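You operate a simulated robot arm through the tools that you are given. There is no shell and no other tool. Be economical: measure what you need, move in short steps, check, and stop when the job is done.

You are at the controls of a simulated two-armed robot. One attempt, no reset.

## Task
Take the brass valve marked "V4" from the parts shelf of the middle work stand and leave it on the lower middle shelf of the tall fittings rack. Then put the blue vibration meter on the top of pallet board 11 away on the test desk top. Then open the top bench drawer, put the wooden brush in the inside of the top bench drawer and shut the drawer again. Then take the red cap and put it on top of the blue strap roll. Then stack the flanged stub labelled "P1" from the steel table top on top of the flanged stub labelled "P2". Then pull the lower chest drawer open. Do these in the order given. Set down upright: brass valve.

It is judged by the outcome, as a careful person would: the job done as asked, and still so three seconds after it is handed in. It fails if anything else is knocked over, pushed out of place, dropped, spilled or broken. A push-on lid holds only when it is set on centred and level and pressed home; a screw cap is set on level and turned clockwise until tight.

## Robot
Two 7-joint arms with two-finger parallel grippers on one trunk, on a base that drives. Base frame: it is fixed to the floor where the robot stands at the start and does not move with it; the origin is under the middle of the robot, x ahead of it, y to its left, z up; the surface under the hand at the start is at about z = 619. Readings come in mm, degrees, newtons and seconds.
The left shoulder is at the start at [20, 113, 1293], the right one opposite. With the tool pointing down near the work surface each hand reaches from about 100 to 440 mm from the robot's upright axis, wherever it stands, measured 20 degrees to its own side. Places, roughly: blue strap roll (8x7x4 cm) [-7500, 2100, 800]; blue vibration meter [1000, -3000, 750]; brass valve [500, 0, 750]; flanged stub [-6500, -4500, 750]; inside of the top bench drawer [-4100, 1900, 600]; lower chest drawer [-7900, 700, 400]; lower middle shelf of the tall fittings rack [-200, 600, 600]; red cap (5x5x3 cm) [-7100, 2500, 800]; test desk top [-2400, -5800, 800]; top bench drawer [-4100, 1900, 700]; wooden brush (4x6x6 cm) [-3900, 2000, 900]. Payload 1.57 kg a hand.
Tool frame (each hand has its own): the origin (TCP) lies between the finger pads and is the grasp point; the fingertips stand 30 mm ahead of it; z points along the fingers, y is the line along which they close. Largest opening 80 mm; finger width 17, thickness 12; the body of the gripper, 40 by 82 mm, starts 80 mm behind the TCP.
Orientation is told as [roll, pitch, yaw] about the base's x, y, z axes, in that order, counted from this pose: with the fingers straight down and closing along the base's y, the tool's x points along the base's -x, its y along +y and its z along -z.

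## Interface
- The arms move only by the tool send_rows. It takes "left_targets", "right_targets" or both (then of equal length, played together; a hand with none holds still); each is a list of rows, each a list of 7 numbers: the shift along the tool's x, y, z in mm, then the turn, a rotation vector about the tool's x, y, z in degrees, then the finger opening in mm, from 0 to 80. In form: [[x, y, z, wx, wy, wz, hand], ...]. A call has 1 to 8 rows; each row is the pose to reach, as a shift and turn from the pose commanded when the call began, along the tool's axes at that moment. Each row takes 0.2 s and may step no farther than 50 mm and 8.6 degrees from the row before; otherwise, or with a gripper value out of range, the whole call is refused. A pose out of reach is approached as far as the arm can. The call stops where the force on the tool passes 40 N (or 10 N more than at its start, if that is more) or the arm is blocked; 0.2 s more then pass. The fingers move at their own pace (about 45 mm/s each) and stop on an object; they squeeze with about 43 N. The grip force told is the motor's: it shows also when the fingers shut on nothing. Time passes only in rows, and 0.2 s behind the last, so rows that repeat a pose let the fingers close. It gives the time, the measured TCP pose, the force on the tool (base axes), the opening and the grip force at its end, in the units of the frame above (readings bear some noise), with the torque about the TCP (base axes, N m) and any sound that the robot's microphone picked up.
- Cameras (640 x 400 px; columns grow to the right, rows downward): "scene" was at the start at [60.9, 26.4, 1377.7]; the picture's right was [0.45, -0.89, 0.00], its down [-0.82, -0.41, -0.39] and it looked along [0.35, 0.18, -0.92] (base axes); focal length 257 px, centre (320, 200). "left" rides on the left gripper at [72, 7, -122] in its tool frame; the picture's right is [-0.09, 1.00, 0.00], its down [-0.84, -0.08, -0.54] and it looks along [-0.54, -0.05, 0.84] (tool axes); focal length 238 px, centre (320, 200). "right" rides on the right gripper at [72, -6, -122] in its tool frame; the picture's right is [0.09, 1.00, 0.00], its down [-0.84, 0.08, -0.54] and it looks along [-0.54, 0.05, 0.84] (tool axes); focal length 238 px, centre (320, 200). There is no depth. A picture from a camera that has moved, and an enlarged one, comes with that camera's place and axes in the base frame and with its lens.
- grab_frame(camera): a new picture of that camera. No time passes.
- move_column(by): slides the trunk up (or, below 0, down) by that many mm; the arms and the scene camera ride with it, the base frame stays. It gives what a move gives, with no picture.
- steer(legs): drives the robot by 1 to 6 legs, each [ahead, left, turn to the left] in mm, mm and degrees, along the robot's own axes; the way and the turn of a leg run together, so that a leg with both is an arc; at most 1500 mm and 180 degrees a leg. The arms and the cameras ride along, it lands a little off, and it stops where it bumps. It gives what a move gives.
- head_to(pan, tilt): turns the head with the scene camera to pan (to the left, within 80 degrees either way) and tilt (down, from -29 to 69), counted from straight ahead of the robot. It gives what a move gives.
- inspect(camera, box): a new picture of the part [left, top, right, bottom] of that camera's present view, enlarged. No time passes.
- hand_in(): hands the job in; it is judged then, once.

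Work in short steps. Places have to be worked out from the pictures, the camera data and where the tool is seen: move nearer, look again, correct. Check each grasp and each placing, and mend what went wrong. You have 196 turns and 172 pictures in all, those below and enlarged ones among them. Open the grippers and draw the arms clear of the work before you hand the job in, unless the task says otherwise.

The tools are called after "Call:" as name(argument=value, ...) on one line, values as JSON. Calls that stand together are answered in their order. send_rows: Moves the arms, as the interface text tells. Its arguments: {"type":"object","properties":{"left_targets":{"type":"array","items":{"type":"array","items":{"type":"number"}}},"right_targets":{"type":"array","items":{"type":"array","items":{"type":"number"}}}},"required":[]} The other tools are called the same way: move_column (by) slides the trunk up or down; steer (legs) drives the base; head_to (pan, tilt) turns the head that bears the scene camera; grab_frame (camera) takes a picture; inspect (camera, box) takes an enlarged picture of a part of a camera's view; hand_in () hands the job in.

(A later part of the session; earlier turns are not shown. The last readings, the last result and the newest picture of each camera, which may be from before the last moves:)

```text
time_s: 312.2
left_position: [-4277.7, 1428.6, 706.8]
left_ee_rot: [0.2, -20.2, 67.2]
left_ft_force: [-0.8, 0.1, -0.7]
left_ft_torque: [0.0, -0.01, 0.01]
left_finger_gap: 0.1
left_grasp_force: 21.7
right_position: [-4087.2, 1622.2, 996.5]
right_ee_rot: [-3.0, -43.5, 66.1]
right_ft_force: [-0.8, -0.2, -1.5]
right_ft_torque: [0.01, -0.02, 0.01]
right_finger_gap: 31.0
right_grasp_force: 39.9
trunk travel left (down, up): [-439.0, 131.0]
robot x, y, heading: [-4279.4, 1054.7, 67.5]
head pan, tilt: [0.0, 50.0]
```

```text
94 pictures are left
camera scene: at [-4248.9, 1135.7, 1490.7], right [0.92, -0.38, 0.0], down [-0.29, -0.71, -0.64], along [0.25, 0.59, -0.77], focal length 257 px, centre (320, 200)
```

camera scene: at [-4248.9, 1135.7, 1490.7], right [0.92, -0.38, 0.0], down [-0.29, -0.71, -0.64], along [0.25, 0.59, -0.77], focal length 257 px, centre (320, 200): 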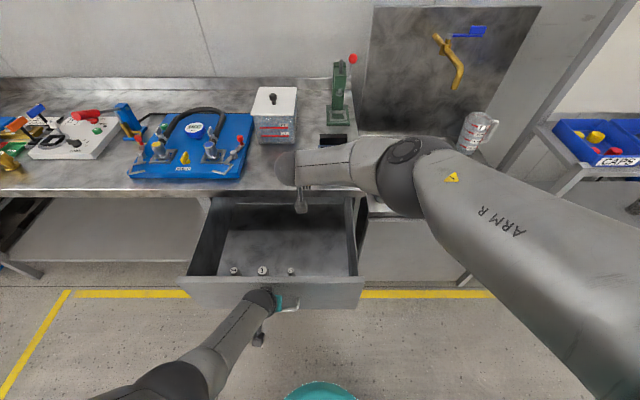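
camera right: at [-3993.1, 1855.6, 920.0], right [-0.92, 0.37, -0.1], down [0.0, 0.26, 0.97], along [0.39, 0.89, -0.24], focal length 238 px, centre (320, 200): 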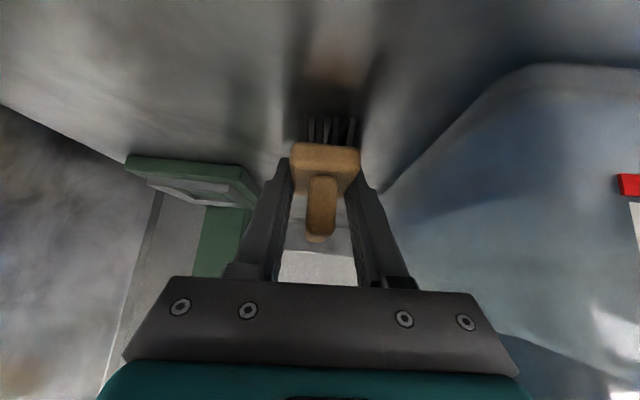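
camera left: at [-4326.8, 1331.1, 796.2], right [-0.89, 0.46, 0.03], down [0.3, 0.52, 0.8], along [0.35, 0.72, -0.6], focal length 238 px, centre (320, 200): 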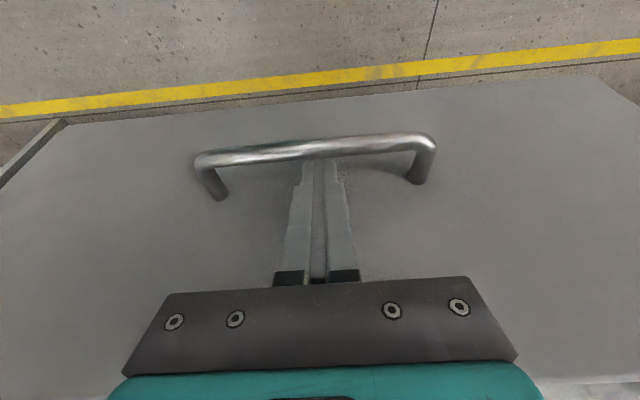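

The drawer is open about 270 mm. I pull another 90 mm to get more room inside, then unhook the left hand upward and draw it back.

Call:
steer(legs=[[-90, 0, 0]])

Call:
send_rows(left_targets=[[-3, 0, -38, 0, 0, 0, 0], [-24, 0, -75, 0, 0, 0, 0], [10, 0, -95, 0, 0, 0, 0], [45, 0, -115, 0, 0, 0, 0], [80, 0, -140, 0, 5, 0, 0], [100, 0, -170, 0, 10, 0, 0]])

Call:
grab_frame(camera="scene")

Call:
grab_frame(camera="right")

```text
time_s: 313.3
left_position: [-4298.6, 1379.4, 718.2]
left_ee_rot: [-0.1, -23.2, 67.1]
left_ft_force: [-0.4, -0.2, 0.1]
left_ft_torque: [0.01, 0.02, 0.03]
left_finger_gap: 0.1
left_grasp_force: 21.8
right_position: [-4117.8, 1550.9, 996.6]
right_ee_rot: [-2.9, -43.4, 66.3]
right_ft_force: [-0.3, -0.9, -0.8]
right_ft_torque: [0.0, 0.0, 0.01]
right_finger_gap: 31.1
right_grasp_force: 39.8
trunk travel left (down, up): [-439.0, 131.0]
robot x, y, heading: [-4308.0, 988.2, 67.3]
head pan, tilt: [0.0, 50.0]
stopped in leg 1: the force on the tool passed its limit at 85 N (the readings are from after the stop); the commanded pose is now the measured one
```

```text
time_s: 314.7
left_position: [-4358.6, 1233.4, 835.5]
left_ee_rot: [-0.3, -13.0, 67.1]
left_ft_force: [-0.7, 0.2, -1.1]
left_ft_torque: [0.01, -0.02, 0.0]
left_finger_gap: 0.0
left_grasp_force: 21.7
right_position: [-4116.5, 1553.1, 996.6]
right_ee_rot: [-3.0, -43.5, 66.3]
right_ft_force: [-0.2, 0.3, -0.6]
right_ft_torque: [0.03, 0.02, 0.02]
right_finger_gap: 31.3
right_grasp_force: 39.7
trunk travel left (down, up): [-439.0, 131.0]
robot x, y, heading: [-4309.8, 986.4, 67.3]
head pan, tilt: [0.0, 50.0]
```

```text
93 pictures are left
camera scene: at [-4277.4, 1067.1, 1490.7], right [0.92, -0.38, 0.0], down [-0.29, -0.71, -0.64], along [0.25, 0.59, -0.77], focal length 257 px, centre (320, 200)
```

scene: 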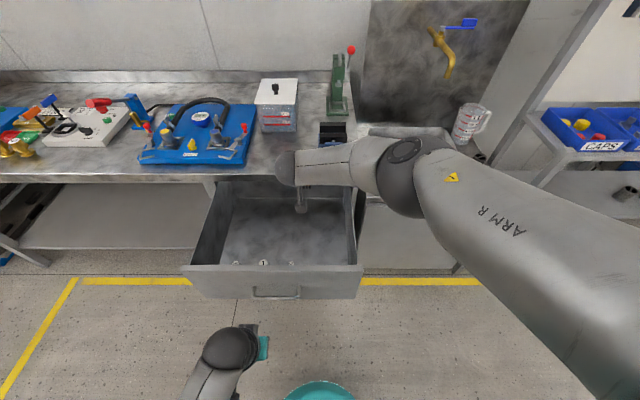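

```text
92 pictures are left
camera right: at [-4171.6, 1427.6, 1035.1], right [-0.92, 0.37, -0.1], down [0.0, 0.26, 0.97], along [0.39, 0.89, -0.24], focal length 238 px, centre (320, 200)
```

right: 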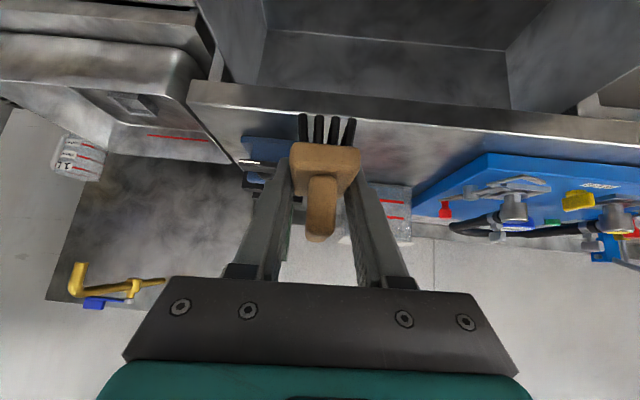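

The drawer is at its stop (about 350 mm open). I raise the left hand, shift the base 110 left and 60 forward so the brush hangs over the middle of the drawer, and lower.

Call:
send_rows(left_targets=[[-9, 0, -40, 0, 0, 0, 0], [-18, 0, -80, 0, 0, 0, 0], [-27, 0, -120, 0, 0, 0, 0], [-36, 0, -160, 0, 0, 0, 0]])

Call:
steer(legs=[[0, 110, 0], [60, 0, 0]])

Call:
move_column(by=-180)

Call:
grab_frame(camera="right")

Call:
grab_frame(camera="scene")

```text
time_s: 315.7
left_position: [-4359.7, 1232.5, 1000.9]
left_ee_rot: [-0.2, -13.0, 67.1]
left_ft_force: [-0.1, -0.3, -0.3]
left_ft_torque: [0.0, 0.01, 0.01]
left_finger_gap: 0.0
left_grasp_force: 21.1
right_position: [-4116.8, 1552.4, 995.4]
right_ee_rot: [-2.9, -43.5, 66.2]
right_ft_force: [0.4, -0.6, -0.9]
right_ft_torque: [-0.02, 0.0, -0.03]
right_finger_gap: 31.2
right_grasp_force: 39.9
trunk travel left (down, up): [-439.0, 131.0]
robot x, y, heading: [-4311.0, 991.4, 67.6]
head pan, tilt: [0.0, 50.0]
```

```text
time_s: 317.5
left_position: [-4438.7, 1332.6, 999.9]
left_ee_rot: [-0.2, -13.0, 67.3]
left_ft_force: [-0.9, 0.6, 0.0]
left_ft_torque: [0.01, 0.02, 0.0]
left_finger_gap: 0.0
left_grasp_force: 21.8
right_position: [-4195.9, 1650.7, 996.4]
right_ee_rot: [-2.9, -43.4, 66.3]
right_ft_force: [-0.6, 0.0, -2.2]
right_ft_torque: [0.0, 0.01, -0.04]
right_finger_gap: 31.2
right_grasp_force: 40.5
trunk travel left (down, up): [-439.0, 131.0]
robot x, y, heading: [-4384.8, 1083.6, 67.4]
head pan, tilt: [0.0, 50.0]
```

```text
time_s: 319.5
left_position: [-4439.8, 1330.4, 820.7]
left_ee_rot: [-0.3, -13.1, 67.2]
left_ft_force: [0.0, 0.7, 0.3]
left_ft_torque: [-0.03, -0.01, 0.0]
left_finger_gap: 0.1
left_grasp_force: 21.3
right_position: [-4197.8, 1650.0, 816.4]
right_ee_rot: [-2.9, -43.5, 66.3]
right_ft_force: [0.1, -0.3, -0.5]
right_ft_torque: [-0.03, 0.01, -0.02]
right_finger_gap: 31.3
right_grasp_force: 40.1
trunk travel left (down, up): [-259.0, 311.0]
robot x, y, heading: [-4387.9, 1082.9, 67.3]
head pan, tilt: [0.0, 50.0]
```

```text
91 pictures are left
camera right: at [-4251.6, 1525.6, 855.1], right [-0.92, 0.37, -0.1], down [0.0, 0.26, 0.97], along [0.38, 0.89, -0.24], focal length 238 px, centre (320, 200)
```

right: 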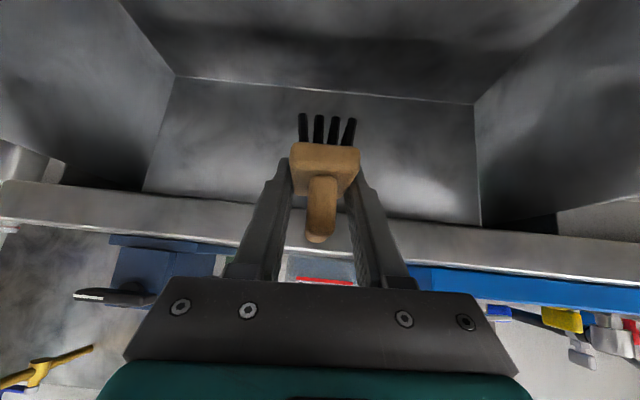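

```text
90 pictures are left
camera scene: at [-4357.0, 1165.0, 1310.8], right [0.92, -0.38, 0.0], down [-0.29, -0.71, -0.64], along [0.25, 0.59, -0.77], focal length 257 px, centre (320, 200)
```

scene: 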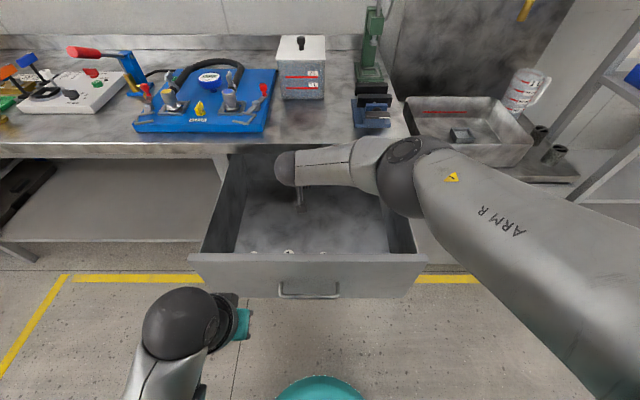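

Brush hangs inside the drawer outline, 77 mm in front of the bench edge. Lower 120 further.

Call:
move_column(by=-120)

Call:
grab_frame(camera="right")

Call:
grab_frame(camera="scene")

```text
time_s: 321.0
left_position: [-4439.1, 1331.5, 700.0]
left_ee_rot: [-0.2, -13.1, 67.2]
left_ft_force: [0.0, -0.1, 0.4]
left_ft_torque: [-0.03, 0.0, 0.01]
left_finger_gap: 0.1
left_grasp_force: 21.1
right_position: [-4196.1, 1650.5, 695.8]
right_ee_rot: [-2.9, -43.6, 66.3]
right_ft_force: [-0.3, -0.4, -0.6]
right_ft_torque: [0.01, 0.01, 0.01]
right_finger_gap: 31.6
right_grasp_force: 40.1
trunk travel left (down, up): [-139.0, 431.0]
robot x, y, heading: [-4389.0, 1087.5, 67.6]
head pan, tilt: [0.0, 50.0]
```

```text
89 pictures are left
camera right: at [-4251.6, 1525.6, 735.1], right [-0.92, 0.37, -0.1], down [0.0, 0.26, 0.97], along [0.38, 0.89, -0.24], focal length 238 px, centre (320, 200)
```

right: 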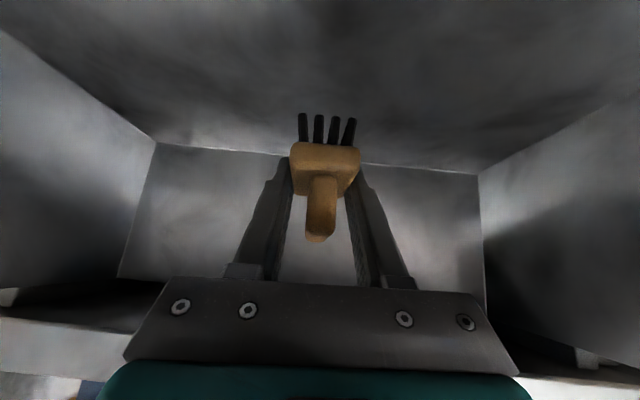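

```text
88 pictures are left
camera scene: at [-4357.0, 1165.0, 1190.8], right [0.92, -0.38, 0.0], down [-0.29, -0.71, -0.64], along [0.25, 0.59, -0.77], focal length 257 px, centre (320, 200)
```

scene: 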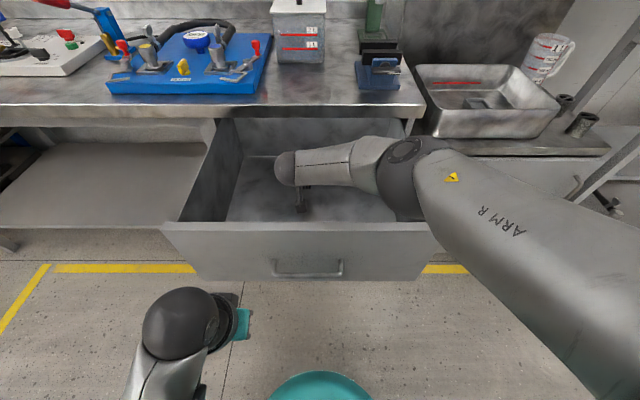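

Drawer floor is at about z 577; the forearm must clear the front rim, so I go 25 forward and lower with the arm itself.

Call:
steer(legs=[[25, 0, 0]])

Call:
send_rows(right_targets=[[9, 0, 9, 0, 0, 0, 20], [17, 0, 18, 0, 0, 0, 20], [26, 0, 27, 0, 0, 0, 20], [34, 0, 36, 0, 0, 0, 20]])

Call:
grab_frame(camera="scene")

Call:
grab_frame(camera="right")

```text
time_s: 321.8
left_position: [-4431.1, 1355.3, 700.6]
left_ee_rot: [-0.3, -13.0, 67.2]
left_ft_force: [-0.2, -0.2, -0.1]
left_ft_torque: [-0.05, 0.02, 0.0]
left_finger_gap: 0.0
left_grasp_force: 21.0
right_position: [-4188.3, 1673.4, 695.4]
right_ee_rot: [-3.0, -43.6, 66.3]
right_ft_force: [0.1, -0.1, -0.9]
right_ft_torque: [0.01, 0.01, 0.02]
right_finger_gap: 31.1
right_grasp_force: 39.8
trunk travel left (down, up): [-139.0, 431.0]
robot x, y, heading: [-4381.4, 1110.1, 67.1]
head pan, tilt: [0.0, 50.0]
```

```text
time_s: 322.8
left_position: [-4429.2, 1353.7, 700.1]
left_ee_rot: [-0.1, -13.0, 67.1]
left_ft_force: [0.6, 0.1, -0.2]
left_ft_torque: [-0.02, 0.04, -0.02]
left_finger_gap: 0.0
left_grasp_force: 21.5
right_position: [-4186.9, 1673.1, 658.7]
right_ee_rot: [-2.9, -43.5, 66.3]
right_ft_force: [0.2, 0.2, -0.7]
right_ft_torque: [0.0, -0.02, -0.02]
right_finger_gap: 31.2
right_grasp_force: 40.1
right hand out of reach, approached as far as the arm can: row 4
trunk travel left (down, up): [-139.0, 431.0]
robot x, y, heading: [-4376.2, 1106.8, 67.3]
head pan, tilt: [0.0, 50.0]
```

```text
87 pictures are left
camera scene: at [-4347.4, 1188.2, 1190.7], right [0.92, -0.38, 0.0], down [-0.29, -0.71, -0.64], along [0.25, 0.59, -0.77], focal length 257 px, centre (320, 200)
```

scene: 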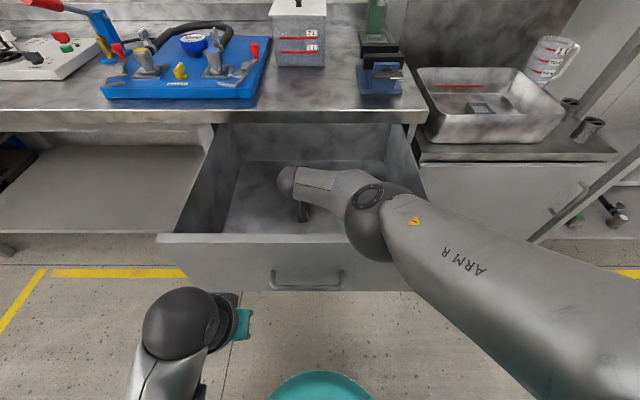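

```text
86 pictures are left
camera right: at [-4241.0, 1547.9, 697.7], right [-0.92, 0.37, -0.1], down [0.0, 0.26, 0.97], along [0.38, 0.89, -0.24], focal length 238 px, centre (320, 200)
```

right: 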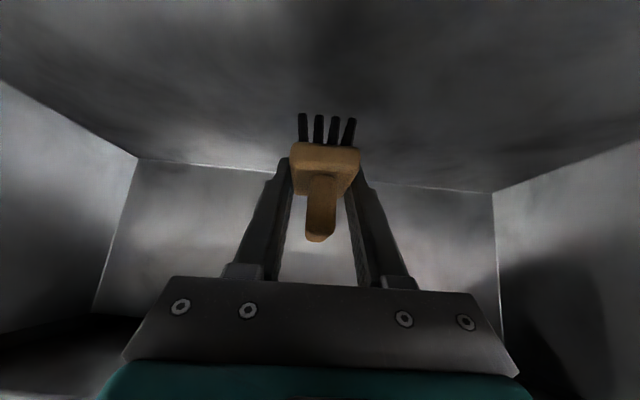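

Forearm passes about 40 mm over the rim. Lower the trunk 35 and then feel for the floor.

Call:
move_column(by=-35)

Call:
grab_frame(camera="right")

Call:
grab_frame(camera="scene")

```text
time_s: 323.6
left_position: [-4429.4, 1354.2, 664.9]
left_ee_rot: [-0.3, -13.2, 67.1]
left_ft_force: [-1.2, -0.3, 0.4]
left_ft_torque: [0.0, 0.0, -0.04]
left_finger_gap: 0.0
left_grasp_force: 20.8
right_position: [-4185.9, 1672.7, 624.2]
right_ee_rot: [-2.9, -43.4, 66.3]
right_ft_force: [-0.3, -0.3, -0.5]
right_ft_torque: [-0.01, 0.0, 0.02]
right_finger_gap: 31.3
right_grasp_force: 40.2
trunk travel left (down, up): [-104.0, 466.0]
robot x, y, heading: [-4378.5, 1106.6, 67.4]
head pan, tilt: [0.0, 50.0]
```

```text
85 pictures are left
camera right: at [-4240.8, 1547.8, 662.6], right [-0.92, 0.37, -0.1], down [0.0, 0.26, 0.97], along [0.38, 0.89, -0.24], focal length 238 px, centre (320, 200)
```

right: 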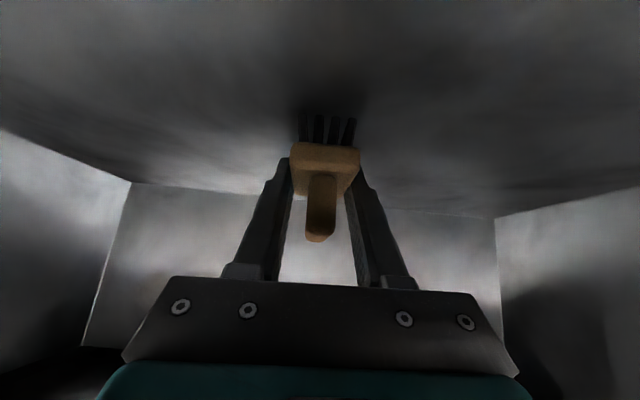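

```text
84 pictures are left
camera scene: at [-4347.4, 1188.1, 1155.7], right [0.92, -0.38, 0.0], down [-0.29, -0.71, -0.64], along [0.25, 0.59, -0.77], focal length 257 px, centre (320, 200)
```

scene: 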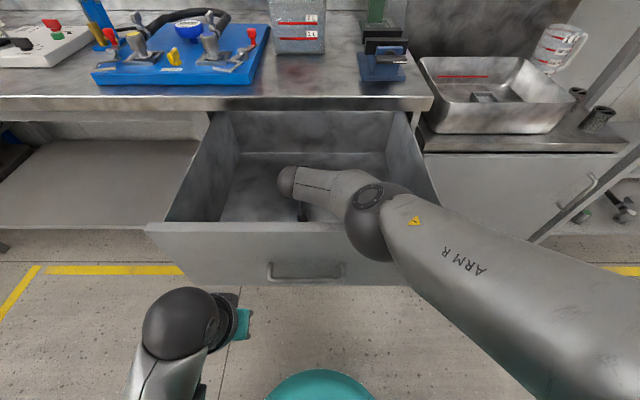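

Shadow under the bristles is close now. Small steps down.

Call:
move_column(by=-6)

Call:
move_column(by=-4)

Call:
move_column(by=-3)

```text
time_s: 324.2
left_position: [-4431.1, 1354.0, 658.9]
left_ee_rot: [-0.2, -13.1, 67.3]
left_ft_force: [0.3, 0.5, -0.4]
left_ft_torque: [0.03, -0.02, 0.01]
left_finger_gap: 0.0
left_grasp_force: 21.2
right_position: [-4186.4, 1673.9, 618.3]
right_ee_rot: [-2.8, -43.5, 66.3]
right_ft_force: [-0.7, 0.5, 1.2]
right_ft_torque: [-0.06, 0.03, 0.0]
right_finger_gap: 31.1
right_grasp_force: 40.3
trunk travel left (down, up): [-98.0, 472.0]
robot x, y, heading: [-4381.7, 1106.5, 67.4]
head pan, tilt: [0.0, 50.0]
```

```text
time_s: 324.7
left_position: [-4430.1, 1354.1, 655.6]
left_ee_rot: [-0.3, -13.1, 67.1]
left_ft_force: [0.0, 0.2, 0.1]
left_ft_torque: [-0.03, 0.0, 0.0]
left_finger_gap: 0.1
left_grasp_force: 21.0
right_position: [-4186.0, 1674.8, 617.8]
right_ee_rot: [-2.9, -44.0, 66.4]
right_ft_force: [1.6, 1.5, 21.3]
right_ft_torque: [-0.47, 0.56, 0.01]
right_finger_gap: 31.4
right_grasp_force: 40.6
trunk travel left (down, up): [-94.0, 476.0]
robot x, y, heading: [-4379.9, 1108.0, 67.5]
head pan, tilt: [0.0, 50.0]
```

```text
time_s: 325.2
left_position: [-4430.2, 1352.8, 652.9]
left_ee_rot: [-0.2, -13.2, 67.2]
left_ft_force: [-0.5, 0.0, 0.4]
left_ft_torque: [0.0, -0.01, -0.02]
left_finger_gap: 0.3
left_grasp_force: 21.4
right_position: [-4186.1, 1674.5, 617.6]
right_ee_rot: [-2.9, -44.1, 66.2]
right_ft_force: [1.9, -0.8, 30.1]
right_ft_torque: [0.08, 0.45, 0.04]
right_finger_gap: 31.1
right_grasp_force: 40.5
trunk travel left (down, up): [-91.0, 479.0]
robot x, y, heading: [-4381.7, 1107.1, 67.6]
head pan, tilt: [0.0, 50.0]
```

Brush is on the drawer floor. I relieve 3 mm, open, and rise.

Call:
move_column(by=4)

Call:
send_rows(right_targets=[[0, 0, 0, 0, 0, 0, 38], [0, 0, 0, 0, 0, 0, 50], [0, 0, 0, 0, 0, 0, 62], [0, 0, 0, 0, 0, 0, 62]])

Call:
move_column(by=120)

Call:
grab_frame(camera="right")

```text
time_s: 325.7
left_position: [-4429.2, 1354.0, 657.3]
left_ee_rot: [-0.3, -13.2, 67.2]
left_ft_force: [0.4, 0.6, 0.5]
left_ft_torque: [0.0, -0.01, -0.02]
left_finger_gap: 0.0
left_grasp_force: 21.4
right_position: [-4186.4, 1672.3, 615.7]
right_ee_rot: [-2.9, -43.7, 66.2]
right_ft_force: [0.5, 0.7, 17.9]
right_ft_torque: [0.42, 0.06, -0.02]
right_finger_gap: 31.3
right_grasp_force: 39.8
trunk travel left (down, up): [-95.0, 475.0]
robot x, y, heading: [-4380.3, 1108.8, 67.7]
head pan, tilt: [0.0, 50.0]
```

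```text
time_s: 326.7
left_position: [-4429.9, 1352.5, 656.5]
left_ee_rot: [-0.2, -13.1, 67.3]
left_ft_force: [0.1, 0.3, -0.6]
left_ft_torque: [0.0, -0.02, 0.01]
left_finger_gap: 0.0
left_grasp_force: 21.7
right_position: [-4186.2, 1671.5, 615.8]
right_ee_rot: [-2.9, -43.5, 66.3]
right_ft_force: [4.4, -1.7, 13.2]
right_ft_torque: [0.31, 0.21, -0.11]
right_finger_gap: 57.4
right_grasp_force: 0.1
trunk travel left (down, up): [-95.0, 475.0]
robot x, y, heading: [-4379.0, 1106.1, 67.3]
head pan, tilt: [0.0, 50.0]
```

```text
time_s: 328.2
left_position: [-4430.7, 1354.1, 774.8]
left_ee_rot: [-0.2, -13.1, 67.2]
left_ft_force: [-0.5, -0.2, -0.6]
left_ft_torque: [-0.03, 0.01, -0.01]
left_finger_gap: 0.3
left_grasp_force: 21.1
right_position: [-4186.8, 1672.6, 733.0]
right_ee_rot: [-2.9, -43.5, 66.2]
right_ft_force: [0.3, -0.3, -1.0]
right_ft_torque: [0.02, -0.03, 0.01]
right_finger_gap: 62.0
right_grasp_force: 0.0
trunk travel left (down, up): [-215.0, 355.0]
robot x, y, heading: [-4376.2, 1106.8, 67.3]
head pan, tilt: [0.0, 50.0]
```

```text
83 pictures are left
camera right: at [-4240.8, 1547.9, 773.5], right [-0.92, 0.37, -0.1], down [0.0, 0.26, 0.97], along [0.38, 0.89, -0.24], focal length 238 px, centre (320, 200)
```

right: 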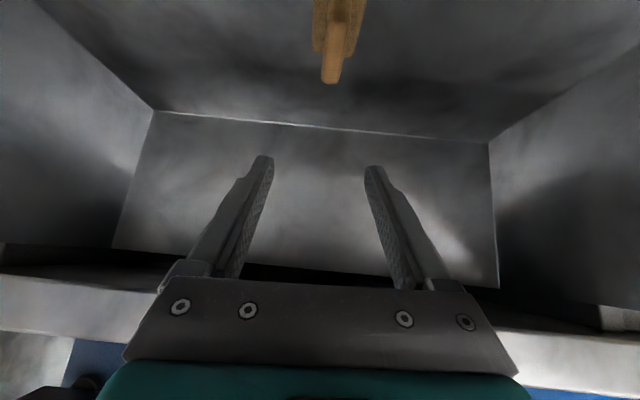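

The brush stands in the drawer. I raise out, move the base back to its old lateral line, and look before closing.

Call:
move_column(by=224)

Call:
steer(legs=[[-110, 0, 0], [0, -110, 0]])

Call:
grab_frame(camera="left")

Call:
grab_frame(camera="scene")

```text
time_s: 330.6
left_position: [-4430.5, 1354.2, 999.7]
left_ee_rot: [-0.3, -13.1, 67.2]
left_ft_force: [-0.8, 0.6, 0.8]
left_ft_torque: [0.01, 0.01, -0.05]
left_finger_gap: 0.0
left_grasp_force: 21.0
right_position: [-4186.0, 1673.0, 959.1]
right_ee_rot: [-2.9, -43.5, 66.3]
right_ft_force: [0.5, 0.5, -0.1]
right_ft_torque: [-0.01, -0.01, 0.0]
right_finger_gap: 62.0
right_grasp_force: 0.0
trunk travel left (down, up): [-439.0, 131.0]
robot x, y, heading: [-4381.7, 1102.9, 67.3]
head pan, tilt: [0.0, 50.0]
```

```text
time_s: 332.6
left_position: [-4372.0, 1211.0, 1000.0]
left_ee_rot: [-0.1, -13.1, 67.2]
left_ft_force: [-0.1, -0.4, 0.2]
left_ft_torque: [0.01, -0.01, 0.01]
left_finger_gap: 0.0
left_grasp_force: 21.7
right_position: [-4128.2, 1530.5, 958.6]
right_ee_rot: [-2.8, -43.5, 66.2]
right_ft_force: [0.3, -0.2, -0.3]
right_ft_torque: [0.01, 0.01, 0.02]
right_finger_gap: 62.0
right_grasp_force: 0.1
trunk travel left (down, up): [-439.0, 131.0]
robot x, y, heading: [-4321.0, 963.6, 67.3]
head pan, tilt: [0.0, 50.0]
```

```text
82 pictures are left
camera left: at [-4416.9, 1124.3, 1102.2], right [-0.88, 0.47, 0.02], down [0.34, 0.61, 0.72], along [0.33, 0.64, -0.7], focal length 238 px, centre (320, 200)
```

left: 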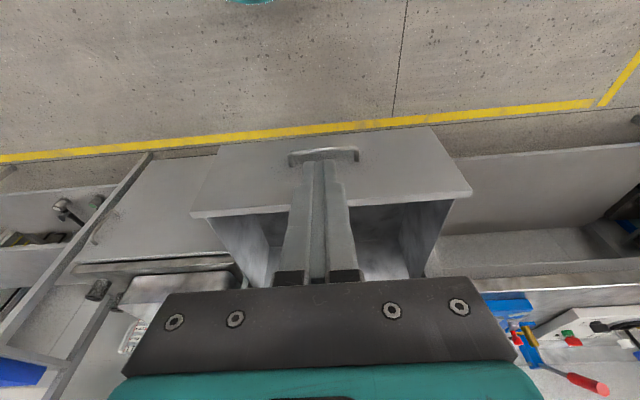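

```text
81 pictures are left
camera scene: at [-4288.8, 1044.7, 1490.7], right [0.92, -0.38, 0.0], down [-0.29, -0.71, -0.64], along [0.25, 0.59, -0.77], focal length 257 px, centre (320, 200)
```

scene: 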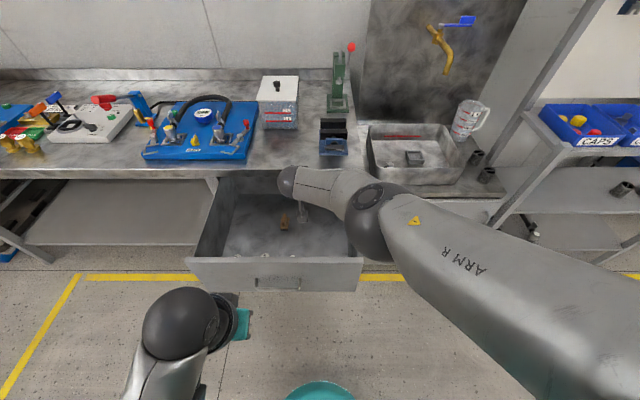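

Left fingers are in line with the handle. I lower them in front of the bar (and raise the right hand a bit), then push by driving forward.

Call:
send_rows(left_targets=[[9, 0, 40, 0, 0, 0, 0], [18, 0, 80, 0, 0, 0, 0], [28, 0, 120, 0, 0, 0, 0], [37, 0, 160, 0, 0, 0, 0], [46, 0, 200, 0, 0, 0, 0], [55, 0, 240, 0, 0, 0, 0], [65, 0, 280, 0, 0, 0, 0]], right_targets=[[-7, 0, -7, 0, 0, 0, 62], [-14, 0, -14, 0, 0, 0, 62], [-21, 0, -22, 0, 0, 0, 62], [-28, 0, -29, 0, 0, 0, 62], [-28, 0, -29, 0, 0, 0, 62], [-28, 0, -29, 0, 0, 0, 62], [-28, 0, -29, 0, 0, 0, 62]])

Call:
grab_frame(camera="left")

```text
time_s: 334.2
left_position: [-4371.1, 1212.7, 714.3]
left_ee_rot: [-0.2, -13.1, 67.1]
left_ft_force: [-0.3, -0.2, 0.6]
left_ft_torque: [0.03, -0.01, 0.01]
left_finger_gap: 0.0
left_grasp_force: 20.8
right_position: [-4129.5, 1530.5, 999.0]
right_ee_rot: [-2.8, -43.6, 66.2]
right_ft_force: [-1.0, 0.2, 0.8]
right_ft_torque: [0.04, -0.01, 0.0]
right_finger_gap: 61.9
right_grasp_force: 0.1
trunk travel left (down, up): [-439.0, 131.0]
robot x, y, heading: [-4320.4, 962.7, 67.3]
head pan, tilt: [0.0, 50.0]
```

```text
80 pictures are left
camera left: at [-4416.9, 1125.7, 814.9], right [-0.88, 0.47, 0.02], down [0.34, 0.61, 0.72], along [0.33, 0.64, -0.7], focal length 238 px, centre (320, 200)
```

left: 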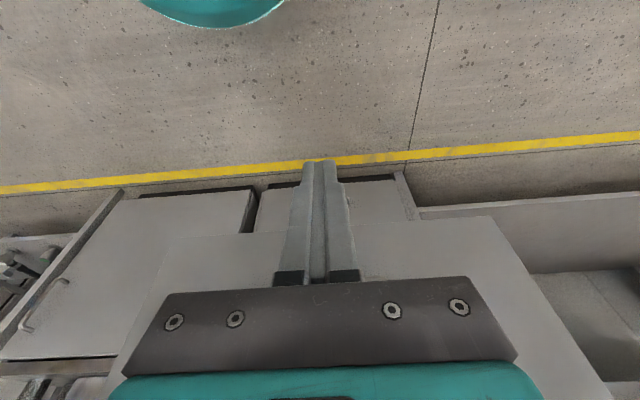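

Now push: drive forward 440, then the rest slowly.

Call:
steer(legs=[[440, 0, 0]])

Call:
grab_frame(camera="left")

```text
time_s: 336.9
left_position: [-4199.9, 1618.0, 713.5]
left_ee_rot: [-0.2, -13.1, 67.0]
left_ft_force: [0.5, 0.1, -0.2]
left_ft_torque: [-0.02, 0.01, -0.01]
left_finger_gap: 0.0
left_grasp_force: 21.7
right_position: [-3958.6, 1937.9, 998.8]
right_ee_rot: [-2.9, -43.6, 66.1]
right_ft_force: [-0.8, -0.6, -0.2]
right_ft_torque: [-0.02, 0.03, 0.01]
right_finger_gap: 61.8
right_grasp_force: 0.0
trunk travel left (down, up): [-439.0, 131.0]
robot x, y, heading: [-4154.2, 1371.9, 67.3]
head pan, tilt: [0.0, 50.0]
```

```text
79 pictures are left
camera left: at [-4246.6, 1532.1, 815.2], right [-0.88, 0.47, 0.02], down [0.34, 0.61, 0.72], along [0.33, 0.64, -0.7], focal length 238 px, centre (320, 200)
```

left: 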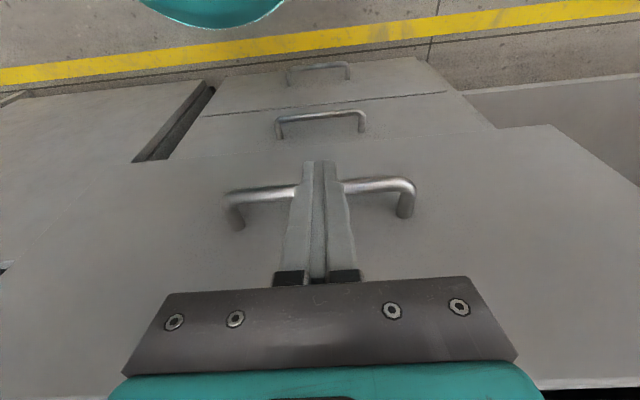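

About 60 mm remain. Push the rest.

Call:
steer(legs=[[50, 0, 0]])

Call:
steer(legs=[[25, 0, 0]])

Call:
grab_frame(camera="left")

```text
time_s: 337.8
left_position: [-4181.9, 1664.9, 713.2]
left_ee_rot: [-0.2, -13.0, 67.0]
left_ft_force: [0.4, 0.6, -0.4]
left_ft_torque: [0.0, 0.0, -0.02]
left_finger_gap: 0.0
left_grasp_force: 21.4
right_position: [-3938.7, 1983.4, 998.5]
right_ee_rot: [-2.8, -43.4, 66.1]
right_ft_force: [0.3, 0.4, 1.0]
right_ft_torque: [-0.02, 0.04, 0.01]
right_finger_gap: 61.8
right_grasp_force: 0.1
trunk travel left (down, up): [-439.0, 131.0]
robot x, y, heading: [-4134.3, 1414.7, 67.3]
head pan, tilt: [0.0, 50.0]
```

```text
time_s: 338.6
left_position: [-4177.0, 1677.8, 710.0]
left_ee_rot: [0.0, -11.8, 67.0]
left_ft_force: [-8.4, -23.4, -5.5]
left_ft_torque: [-0.69, 0.1, -0.04]
left_finger_gap: 0.0
left_grasp_force: 21.7
right_position: [-3929.9, 2003.2, 1000.1]
right_ee_rot: [-2.9, -43.6, 66.1]
right_ft_force: [-0.2, -0.2, 0.0]
right_ft_torque: [0.0, 0.0, -0.04]
right_finger_gap: 62.1
right_grasp_force: 0.0
trunk travel left (down, up): [-439.0, 131.0]
robot x, y, heading: [-4122.2, 1440.5, 67.4]
head pan, tilt: [0.0, 50.0]
```

```text
78 pictures are left
camera left: at [-4221.2, 1592.7, 814.3], right [-0.88, 0.47, 0.02], down [0.35, 0.62, 0.7], along [0.32, 0.62, -0.71], focal length 238 px, centre (320, 200)
```

left: 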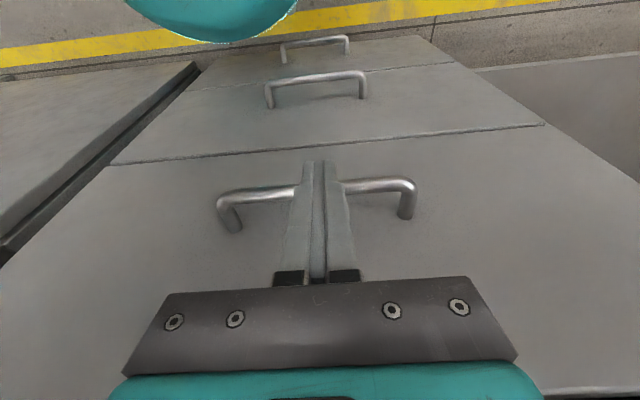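

The drawer is shut flush. I back off, raise the left hand, turn west and drive toward the cap and strap roll.

Call:
steer(legs=[[-400, 0, 0]])

Call:
send_rows(left_targets=[[-9, 0, -40, 0, 0, 0, 20], [-18, 0, -80, 0, 4, 0, 40], [-27, 0, -120, 0, 8, 0, 60], [-36, 0, -160, 0, 12, 0, 80], [-40, 0, -180, 0, 12, 0, 80]])

Call:
steer(legs=[[0, 0, 90.6], [1200, 0, 0], [900, 0, 0]])

Call:
head_to(pan=0, tilt=22)

Call:
grab_frame(camera="scene")

```text
time_s: 341.1
left_position: [-4333.4, 1305.7, 709.5]
left_ee_rot: [-0.2, -11.8, 67.0]
left_ft_force: [-0.2, 0.1, 0.0]
left_ft_torque: [0.05, 0.02, -0.01]
left_finger_gap: 0.0
left_grasp_force: 20.8
right_position: [-4086.5, 1630.1, 999.1]
right_ee_rot: [-2.9, -43.5, 66.0]
right_ft_force: [0.8, 0.3, 0.4]
right_ft_torque: [0.0, -0.05, 0.06]
right_finger_gap: 61.9
right_grasp_force: 0.2
trunk travel left (down, up): [-439.0, 131.0]
robot x, y, heading: [-4278.2, 1069.7, 67.5]
head pan, tilt: [0.0, 50.0]
```

```text
time_s: 342.3
left_position: [-4331.4, 1308.0, 895.0]
left_ee_rot: [-0.1, 0.2, 67.1]
left_ft_force: [-0.6, 0.0, 1.5]
left_ft_torque: [0.0, 0.0, 0.03]
left_finger_gap: 80.1
left_grasp_force: 0.2
right_position: [-4085.8, 1632.4, 998.7]
right_ee_rot: [-2.9, -43.5, 66.0]
right_ft_force: [-0.2, -0.7, -0.2]
right_ft_torque: [0.0, -0.01, -0.02]
right_finger_gap: 61.9
right_grasp_force: 0.1
trunk travel left (down, up): [-439.0, 131.0]
robot x, y, heading: [-4277.8, 1068.0, 67.1]
head pan, tilt: [0.0, 50.0]
```

```text
time_s: 356.6
left_position: [-6466.3, 1780.2, 895.2]
left_ee_rot: [-0.1, 0.3, 158.2]
left_ft_force: [0.3, 0.1, 0.5]
left_ft_torque: [0.01, 0.0, 0.02]
left_finger_gap: 79.8
left_grasp_force: 0.1
right_position: [-6795.7, 2018.2, 998.8]
right_ee_rot: [-2.9, -43.5, 157.2]
right_ft_force: [-0.1, 0.5, 0.7]
right_ft_torque: [0.0, -0.02, 0.0]
right_finger_gap: 62.0
right_grasp_force: 0.1
trunk travel left (down, up): [-439.0, 131.0]
robot x, y, heading: [-6230.9, 1833.7, 158.2]
head pan, tilt: [0.0, 50.0]
```

```text
time_s: 357.5
left_position: [-6466.3, 1778.8, 894.7]
left_ee_rot: [0.0, 0.4, 158.1]
left_ft_force: [0.9, 0.3, 0.1]
left_ft_torque: [-0.04, -0.01, 0.0]
left_finger_gap: 79.7
left_grasp_force: 0.0
right_position: [-6796.1, 2018.8, 999.1]
right_ee_rot: [-3.0, -43.5, 157.3]
right_ft_force: [0.1, 0.4, -0.3]
right_ft_torque: [0.02, 0.0, -0.01]
right_finger_gap: 62.0
right_grasp_force: 0.0
trunk travel left (down, up): [-439.0, 131.0]
robot x, y, heading: [-6229.4, 1836.2, 158.8]
head pan, tilt: [0.0, 22.0]
```

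```text
77 pictures are left
camera scene: at [-6323.9, 1874.7, 1532.9], right [0.37, 0.93, 0.0], down [0.35, -0.14, -0.93], along [-0.86, 0.34, -0.38], focal length 257 px, centre (320, 200)
```

scene: 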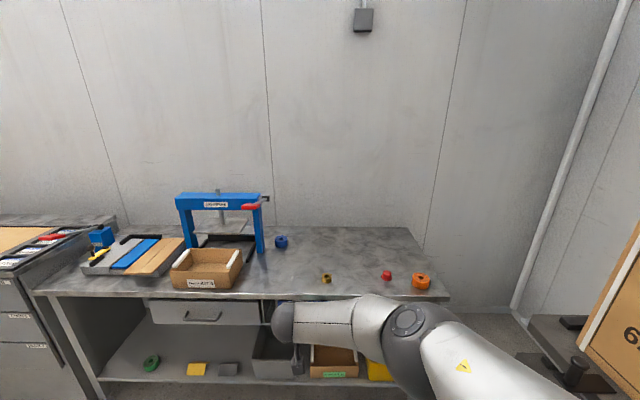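

Table in view: red cap, blue roll, orange roll. Enlarge.

Call:
inspect(camera="scene", box=[260, 220, 450, 300])

```text
3.37 times, centred on (355, 260) of scene
camera zoom: at [-6323.9, 1874.7, 1532.9], right [0.37, 0.93, 0.0], down [0.35, -0.14, -0.93], along [-0.86, 0.34, -0.38], focal length 864 px, centre (202, -2)
```

zoom: 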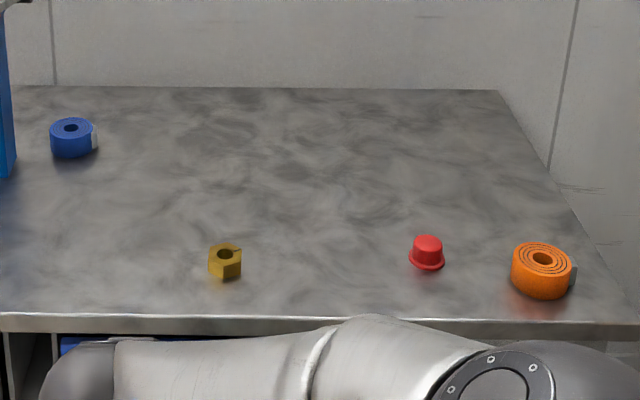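

Cap ≈ (-7050, 2469), blue roll ≈ (-7479, 2114), table top ≈ z 800. I move the right hand toward the cap.

Call:
steer(legs=[[0, -328, 0], [340, 0, 0]])

Call:
move_column(by=-70)

Call:
grab_frame(camera="right")

Call:
grab_frame(camera="scene")

```text
time_s: 361.5
left_position: [-6663.6, 2207.4, 894.5]
left_ee_rot: [-0.1, 0.3, 158.3]
left_ft_force: [0.4, 0.6, -0.1]
left_ft_torque: [0.03, -0.04, 0.02]
left_finger_gap: 80.0
left_grasp_force: 0.0
right_position: [-6994.0, 2446.4, 997.8]
right_ee_rot: [-2.9, -43.6, 157.5]
right_ft_force: [-0.8, 0.6, 0.5]
right_ft_torque: [0.01, 0.05, 0.0]
right_finger_gap: 62.0
right_grasp_force: 0.1
trunk travel left (down, up): [-439.0, 131.0]
robot x, y, heading: [-6424.1, 2267.4, 158.5]
head pan, tilt: [0.0, 22.0]
```

```text
time_s: 362.6
left_position: [-6663.3, 2206.8, 822.8]
left_ee_rot: [0.0, 0.2, 158.3]
left_ft_force: [-1.2, -0.2, 0.2]
left_ft_torque: [0.02, 0.0, 0.0]
left_finger_gap: 79.9
left_grasp_force: 0.1
right_position: [-6992.3, 2445.8, 929.3]
right_ee_rot: [-2.8, -43.5, 157.5]
right_ft_force: [1.0, 0.1, 0.4]
right_ft_torque: [-0.02, 0.0, 0.0]
right_finger_gap: 61.9
right_grasp_force: 0.1
trunk travel left (down, up): [-369.0, 201.0]
robot x, y, heading: [-6420.8, 2266.2, 158.4]
head pan, tilt: [0.0, 22.0]
```

```text
75 pictures are left
camera right: at [-6867.6, 2394.3, 968.4], right [-0.35, -0.93, -0.1], down [-0.26, -0.01, 0.97], along [-0.9, 0.37, -0.24], focal length 238 px, centre (320, 200)
```

right: 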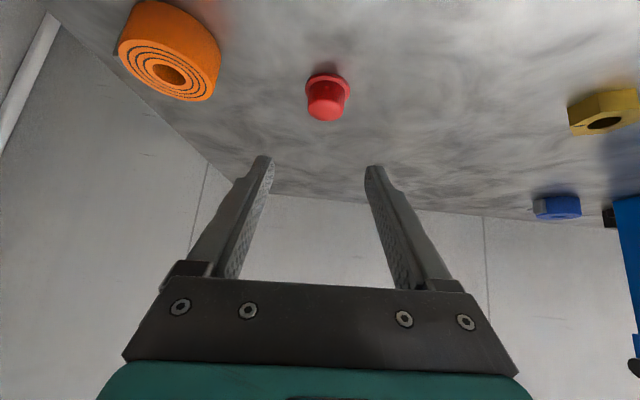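

```text
74 pictures are left
camera scene: at [-6520.7, 2302.8, 1463.1], right [0.37, 0.93, 0.0], down [0.35, -0.14, -0.93], along [-0.86, 0.34, -0.37], focal length 257 px, centre (320, 200)
```

scene: 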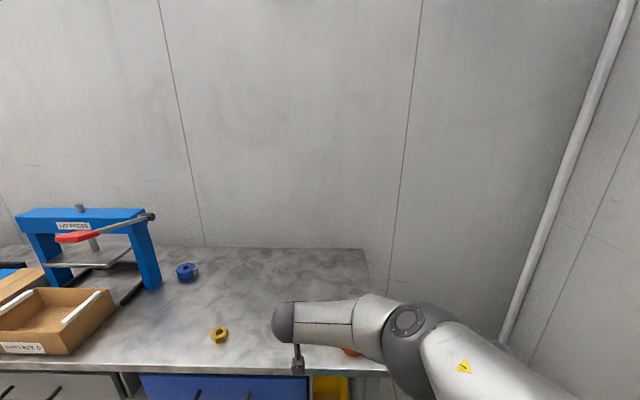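

Cap confirmed at about (-7051, 2473): 53 mm more ahead for the grasp. Drive, lower 65, look.

Call:
steer(legs=[[53, -3, 0]])

Call:
move_column(by=-60)

Call:
grab_frame(camera="right")

```text
time_s: 363.5
left_position: [-6711.3, 2229.5, 823.7]
left_ee_rot: [-0.1, 0.2, 158.3]
left_ft_force: [0.4, -0.4, 0.7]
left_ft_torque: [0.01, -0.01, 0.01]
left_finger_gap: 80.0
left_grasp_force: 0.0
right_position: [-7043.1, 2468.0, 929.4]
right_ee_rot: [-2.9, -43.4, 157.4]
right_ft_force: [-1.2, 1.3, 0.2]
right_ft_torque: [-0.01, -0.02, 0.0]
right_finger_gap: 62.1
right_grasp_force: 0.2
trunk travel left (down, up): [-369.0, 201.0]
robot x, y, heading: [-6472.5, 2285.6, 158.5]
head pan, tilt: [0.0, 22.0]
```

```text
time_s: 364.5
left_position: [-6711.0, 2229.6, 764.9]
left_ee_rot: [0.1, 0.3, 158.3]
left_ft_force: [-0.4, -0.5, 0.3]
left_ft_torque: [-0.01, 0.04, 0.0]
left_finger_gap: 80.1
left_grasp_force: 0.0
right_position: [-7040.7, 2467.3, 870.1]
right_ee_rot: [-2.8, -43.6, 157.4]
right_ft_force: [-0.1, -0.2, 0.2]
right_ft_torque: [-0.03, 0.02, -0.02]
right_finger_gap: 61.8
right_grasp_force: 0.2
trunk travel left (down, up): [-309.0, 261.0]
robot x, y, heading: [-6474.8, 2288.0, 158.4]
head pan, tilt: [0.0, 22.0]
```

```text
73 pictures are left
camera right: at [-6915.6, 2416.4, 908.3], right [-0.35, -0.93, -0.1], down [-0.26, -0.01, 0.97], along [-0.9, 0.37, -0.24], focal length 238 px, centre (320, 200)
```

right: 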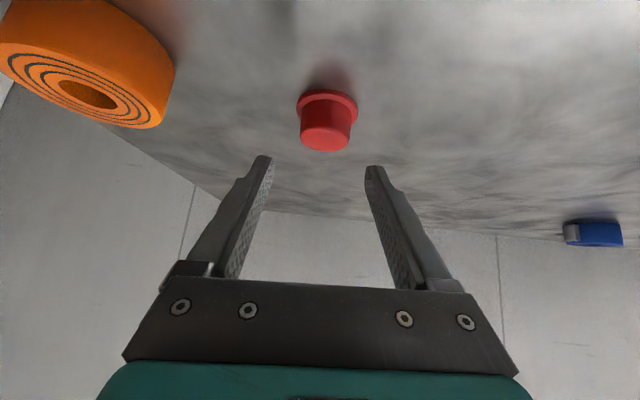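

Cap is centred. Lower 27 more and look.

Call:
move_column(by=-27)

Call:
grab_frame(camera="right")

```text
time_s: 365.2
left_position: [-6712.6, 2228.5, 737.2]
left_ee_rot: [0.0, 0.3, 158.3]
left_ft_force: [-1.0, -0.5, -0.5]
left_ft_torque: [0.02, 0.01, 0.01]
left_finger_gap: 80.1
left_grasp_force: 0.1
right_position: [-7040.3, 2468.5, 843.4]
right_ee_rot: [-2.9, -43.5, 157.5]
right_ft_force: [0.1, 0.4, 0.0]
right_ft_torque: [0.0, 0.01, 0.01]
right_finger_gap: 62.2
right_grasp_force: 0.0
trunk travel left (down, up): [-282.0, 288.0]
robot x, y, heading: [-6472.3, 2284.8, 158.6]
head pan, tilt: [0.0, 22.0]
```

```text
72 pictures are left
camera right: at [-6915.5, 2416.3, 881.2], right [-0.35, -0.93, -0.1], down [-0.26, -0.01, 0.97], along [-0.9, 0.37, -0.24], focal length 238 px, centre (320, 200)
```

right: 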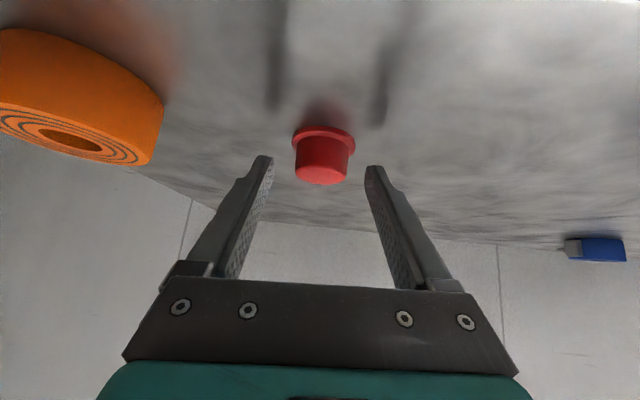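

Cap base at z≈797, 13 mm ahead of the TCP as planned. Lower 7 and close.

Call:
move_column(by=-8)

Call:
send_rows(right_targets=[[0, 0, 0, 0, 0, 0, 50], [0, 0, 0, 0, 0, 0, 40], [0, 0, 0, 0, 0, 0, 30], [0, 0, 0, 0, 0, 0, 22], [0, 0, 0, 0, 0, 0, 22]])

Call:
grab_frame(camera="right")

```text
time_s: 365.8
left_position: [-6711.4, 2228.2, 730.5]
left_ee_rot: [-0.1, 0.3, 158.2]
left_ft_force: [-0.3, -0.2, 0.4]
left_ft_torque: [-0.02, 0.02, -0.01]
left_finger_gap: 80.2
left_grasp_force: 0.1
right_position: [-7041.3, 2466.8, 835.1]
right_ee_rot: [-2.9, -43.4, 157.4]
right_ft_force: [0.1, 0.5, -0.4]
right_ft_torque: [0.0, 0.02, 0.02]
right_finger_gap: 61.9
right_grasp_force: 0.1
trunk travel left (down, up): [-274.0, 296.0]
robot x, y, heading: [-6472.2, 2288.5, 158.4]
head pan, tilt: [0.0, 22.0]
```

```text
time_s: 367.0
left_position: [-6710.6, 2228.9, 729.3]
left_ee_rot: [0.0, 0.3, 158.3]
left_ft_force: [0.1, 0.5, -0.5]
left_ft_torque: [-0.02, 0.02, 0.02]
left_finger_gap: 79.7
left_grasp_force: 0.0
right_position: [-7041.6, 2467.8, 834.5]
right_ee_rot: [-2.9, -43.5, 157.4]
right_ft_force: [-0.7, 0.1, 0.9]
right_ft_torque: [-0.04, -0.04, 0.02]
right_finger_gap: 35.0
right_grasp_force: 37.8
trunk travel left (down, up): [-274.0, 296.0]
robot x, y, heading: [-6473.6, 2283.7, 158.6]
head pan, tilt: [0.0, 22.0]
```

```text
71 pictures are left
camera right: at [-6915.6, 2416.4, 873.2], right [-0.35, -0.93, -0.1], down [-0.26, -0.01, 0.97], along [-0.9, 0.37, -0.24], focal length 238 px, centre (320, 200)
```

right: 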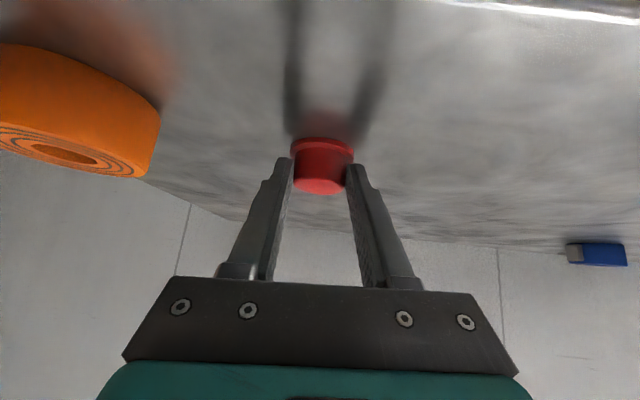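

Cap held (35 mm). I lift it, shift left 494 and go forward toward the blue roll, stopping short to look.

Call:
move_column(by=110)

Call:
steer(legs=[[0, 494, 0], [180, 0, 0]])

Call:
grab_frame(camera="right")

Call:
grab_frame(camera="scene")

```text
time_s: 368.4
left_position: [-6712.0, 2229.4, 839.7]
left_ee_rot: [0.0, 0.3, 158.3]
left_ft_force: [0.6, 0.2, 0.3]
left_ft_torque: [-0.04, 0.01, -0.02]
left_finger_gap: 80.3
left_grasp_force: 0.1
right_position: [-7041.3, 2468.1, 944.6]
right_ee_rot: [-2.9, -43.5, 157.5]
right_ft_force: [-0.6, 0.4, 0.1]
right_ft_torque: [-0.03, 0.0, 0.0]
right_finger_gap: 33.4
right_grasp_force: 41.3
trunk travel left (down, up): [-384.0, 186.0]
robot x, y, heading: [-6475.1, 2286.3, 158.6]
head pan, tilt: [0.0, 22.0]
```

```text
time_s: 372.5
left_position: [-7059.8, 1834.1, 839.5]
left_ee_rot: [-0.1, 0.3, 158.2]
left_ft_force: [-1.0, 1.1, -0.8]
left_ft_torque: [-0.01, 0.0, -0.04]
left_finger_gap: 80.0
left_grasp_force: 0.0
right_position: [-7388.5, 2072.6, 943.8]
right_ee_rot: [-2.9, -43.4, 157.2]
right_ft_force: [-0.3, 0.2, 0.1]
right_ft_torque: [0.0, -0.01, 0.01]
right_finger_gap: 32.5
right_grasp_force: 40.4
trunk travel left (down, up): [-384.0, 186.0]
robot x, y, heading: [-6820.8, 1890.7, 158.5]
head pan, tilt: [0.0, 22.0]
```

```text
70 pictures are left
camera right: at [-7264.2, 2021.1, 982.8], right [-0.35, -0.93, -0.1], down [-0.26, 0.0, 0.97], along [-0.9, 0.37, -0.24], focal length 238 px, centre (320, 200)
```

right: 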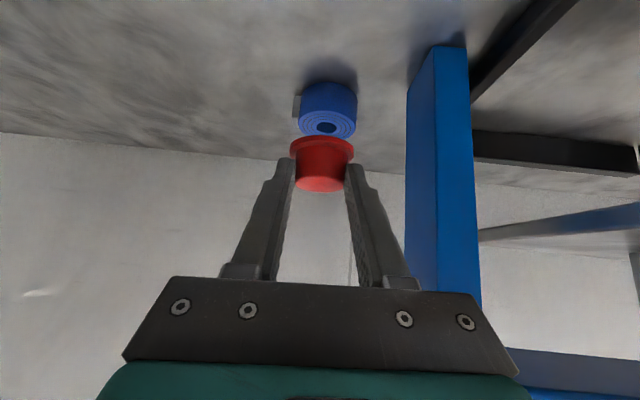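

```text
69 pictures are left
camera scene: at [-6918.1, 1928.9, 1477.9], right [0.37, 0.93, 0.0], down [0.35, -0.14, -0.93], along [-0.86, 0.34, -0.38], focal length 257 px, centre (320, 200)
```

scene: 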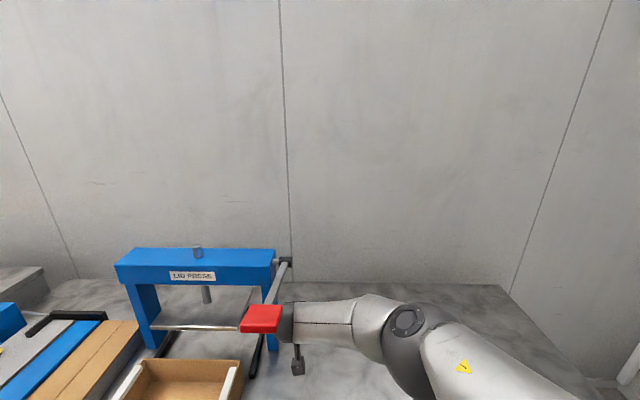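

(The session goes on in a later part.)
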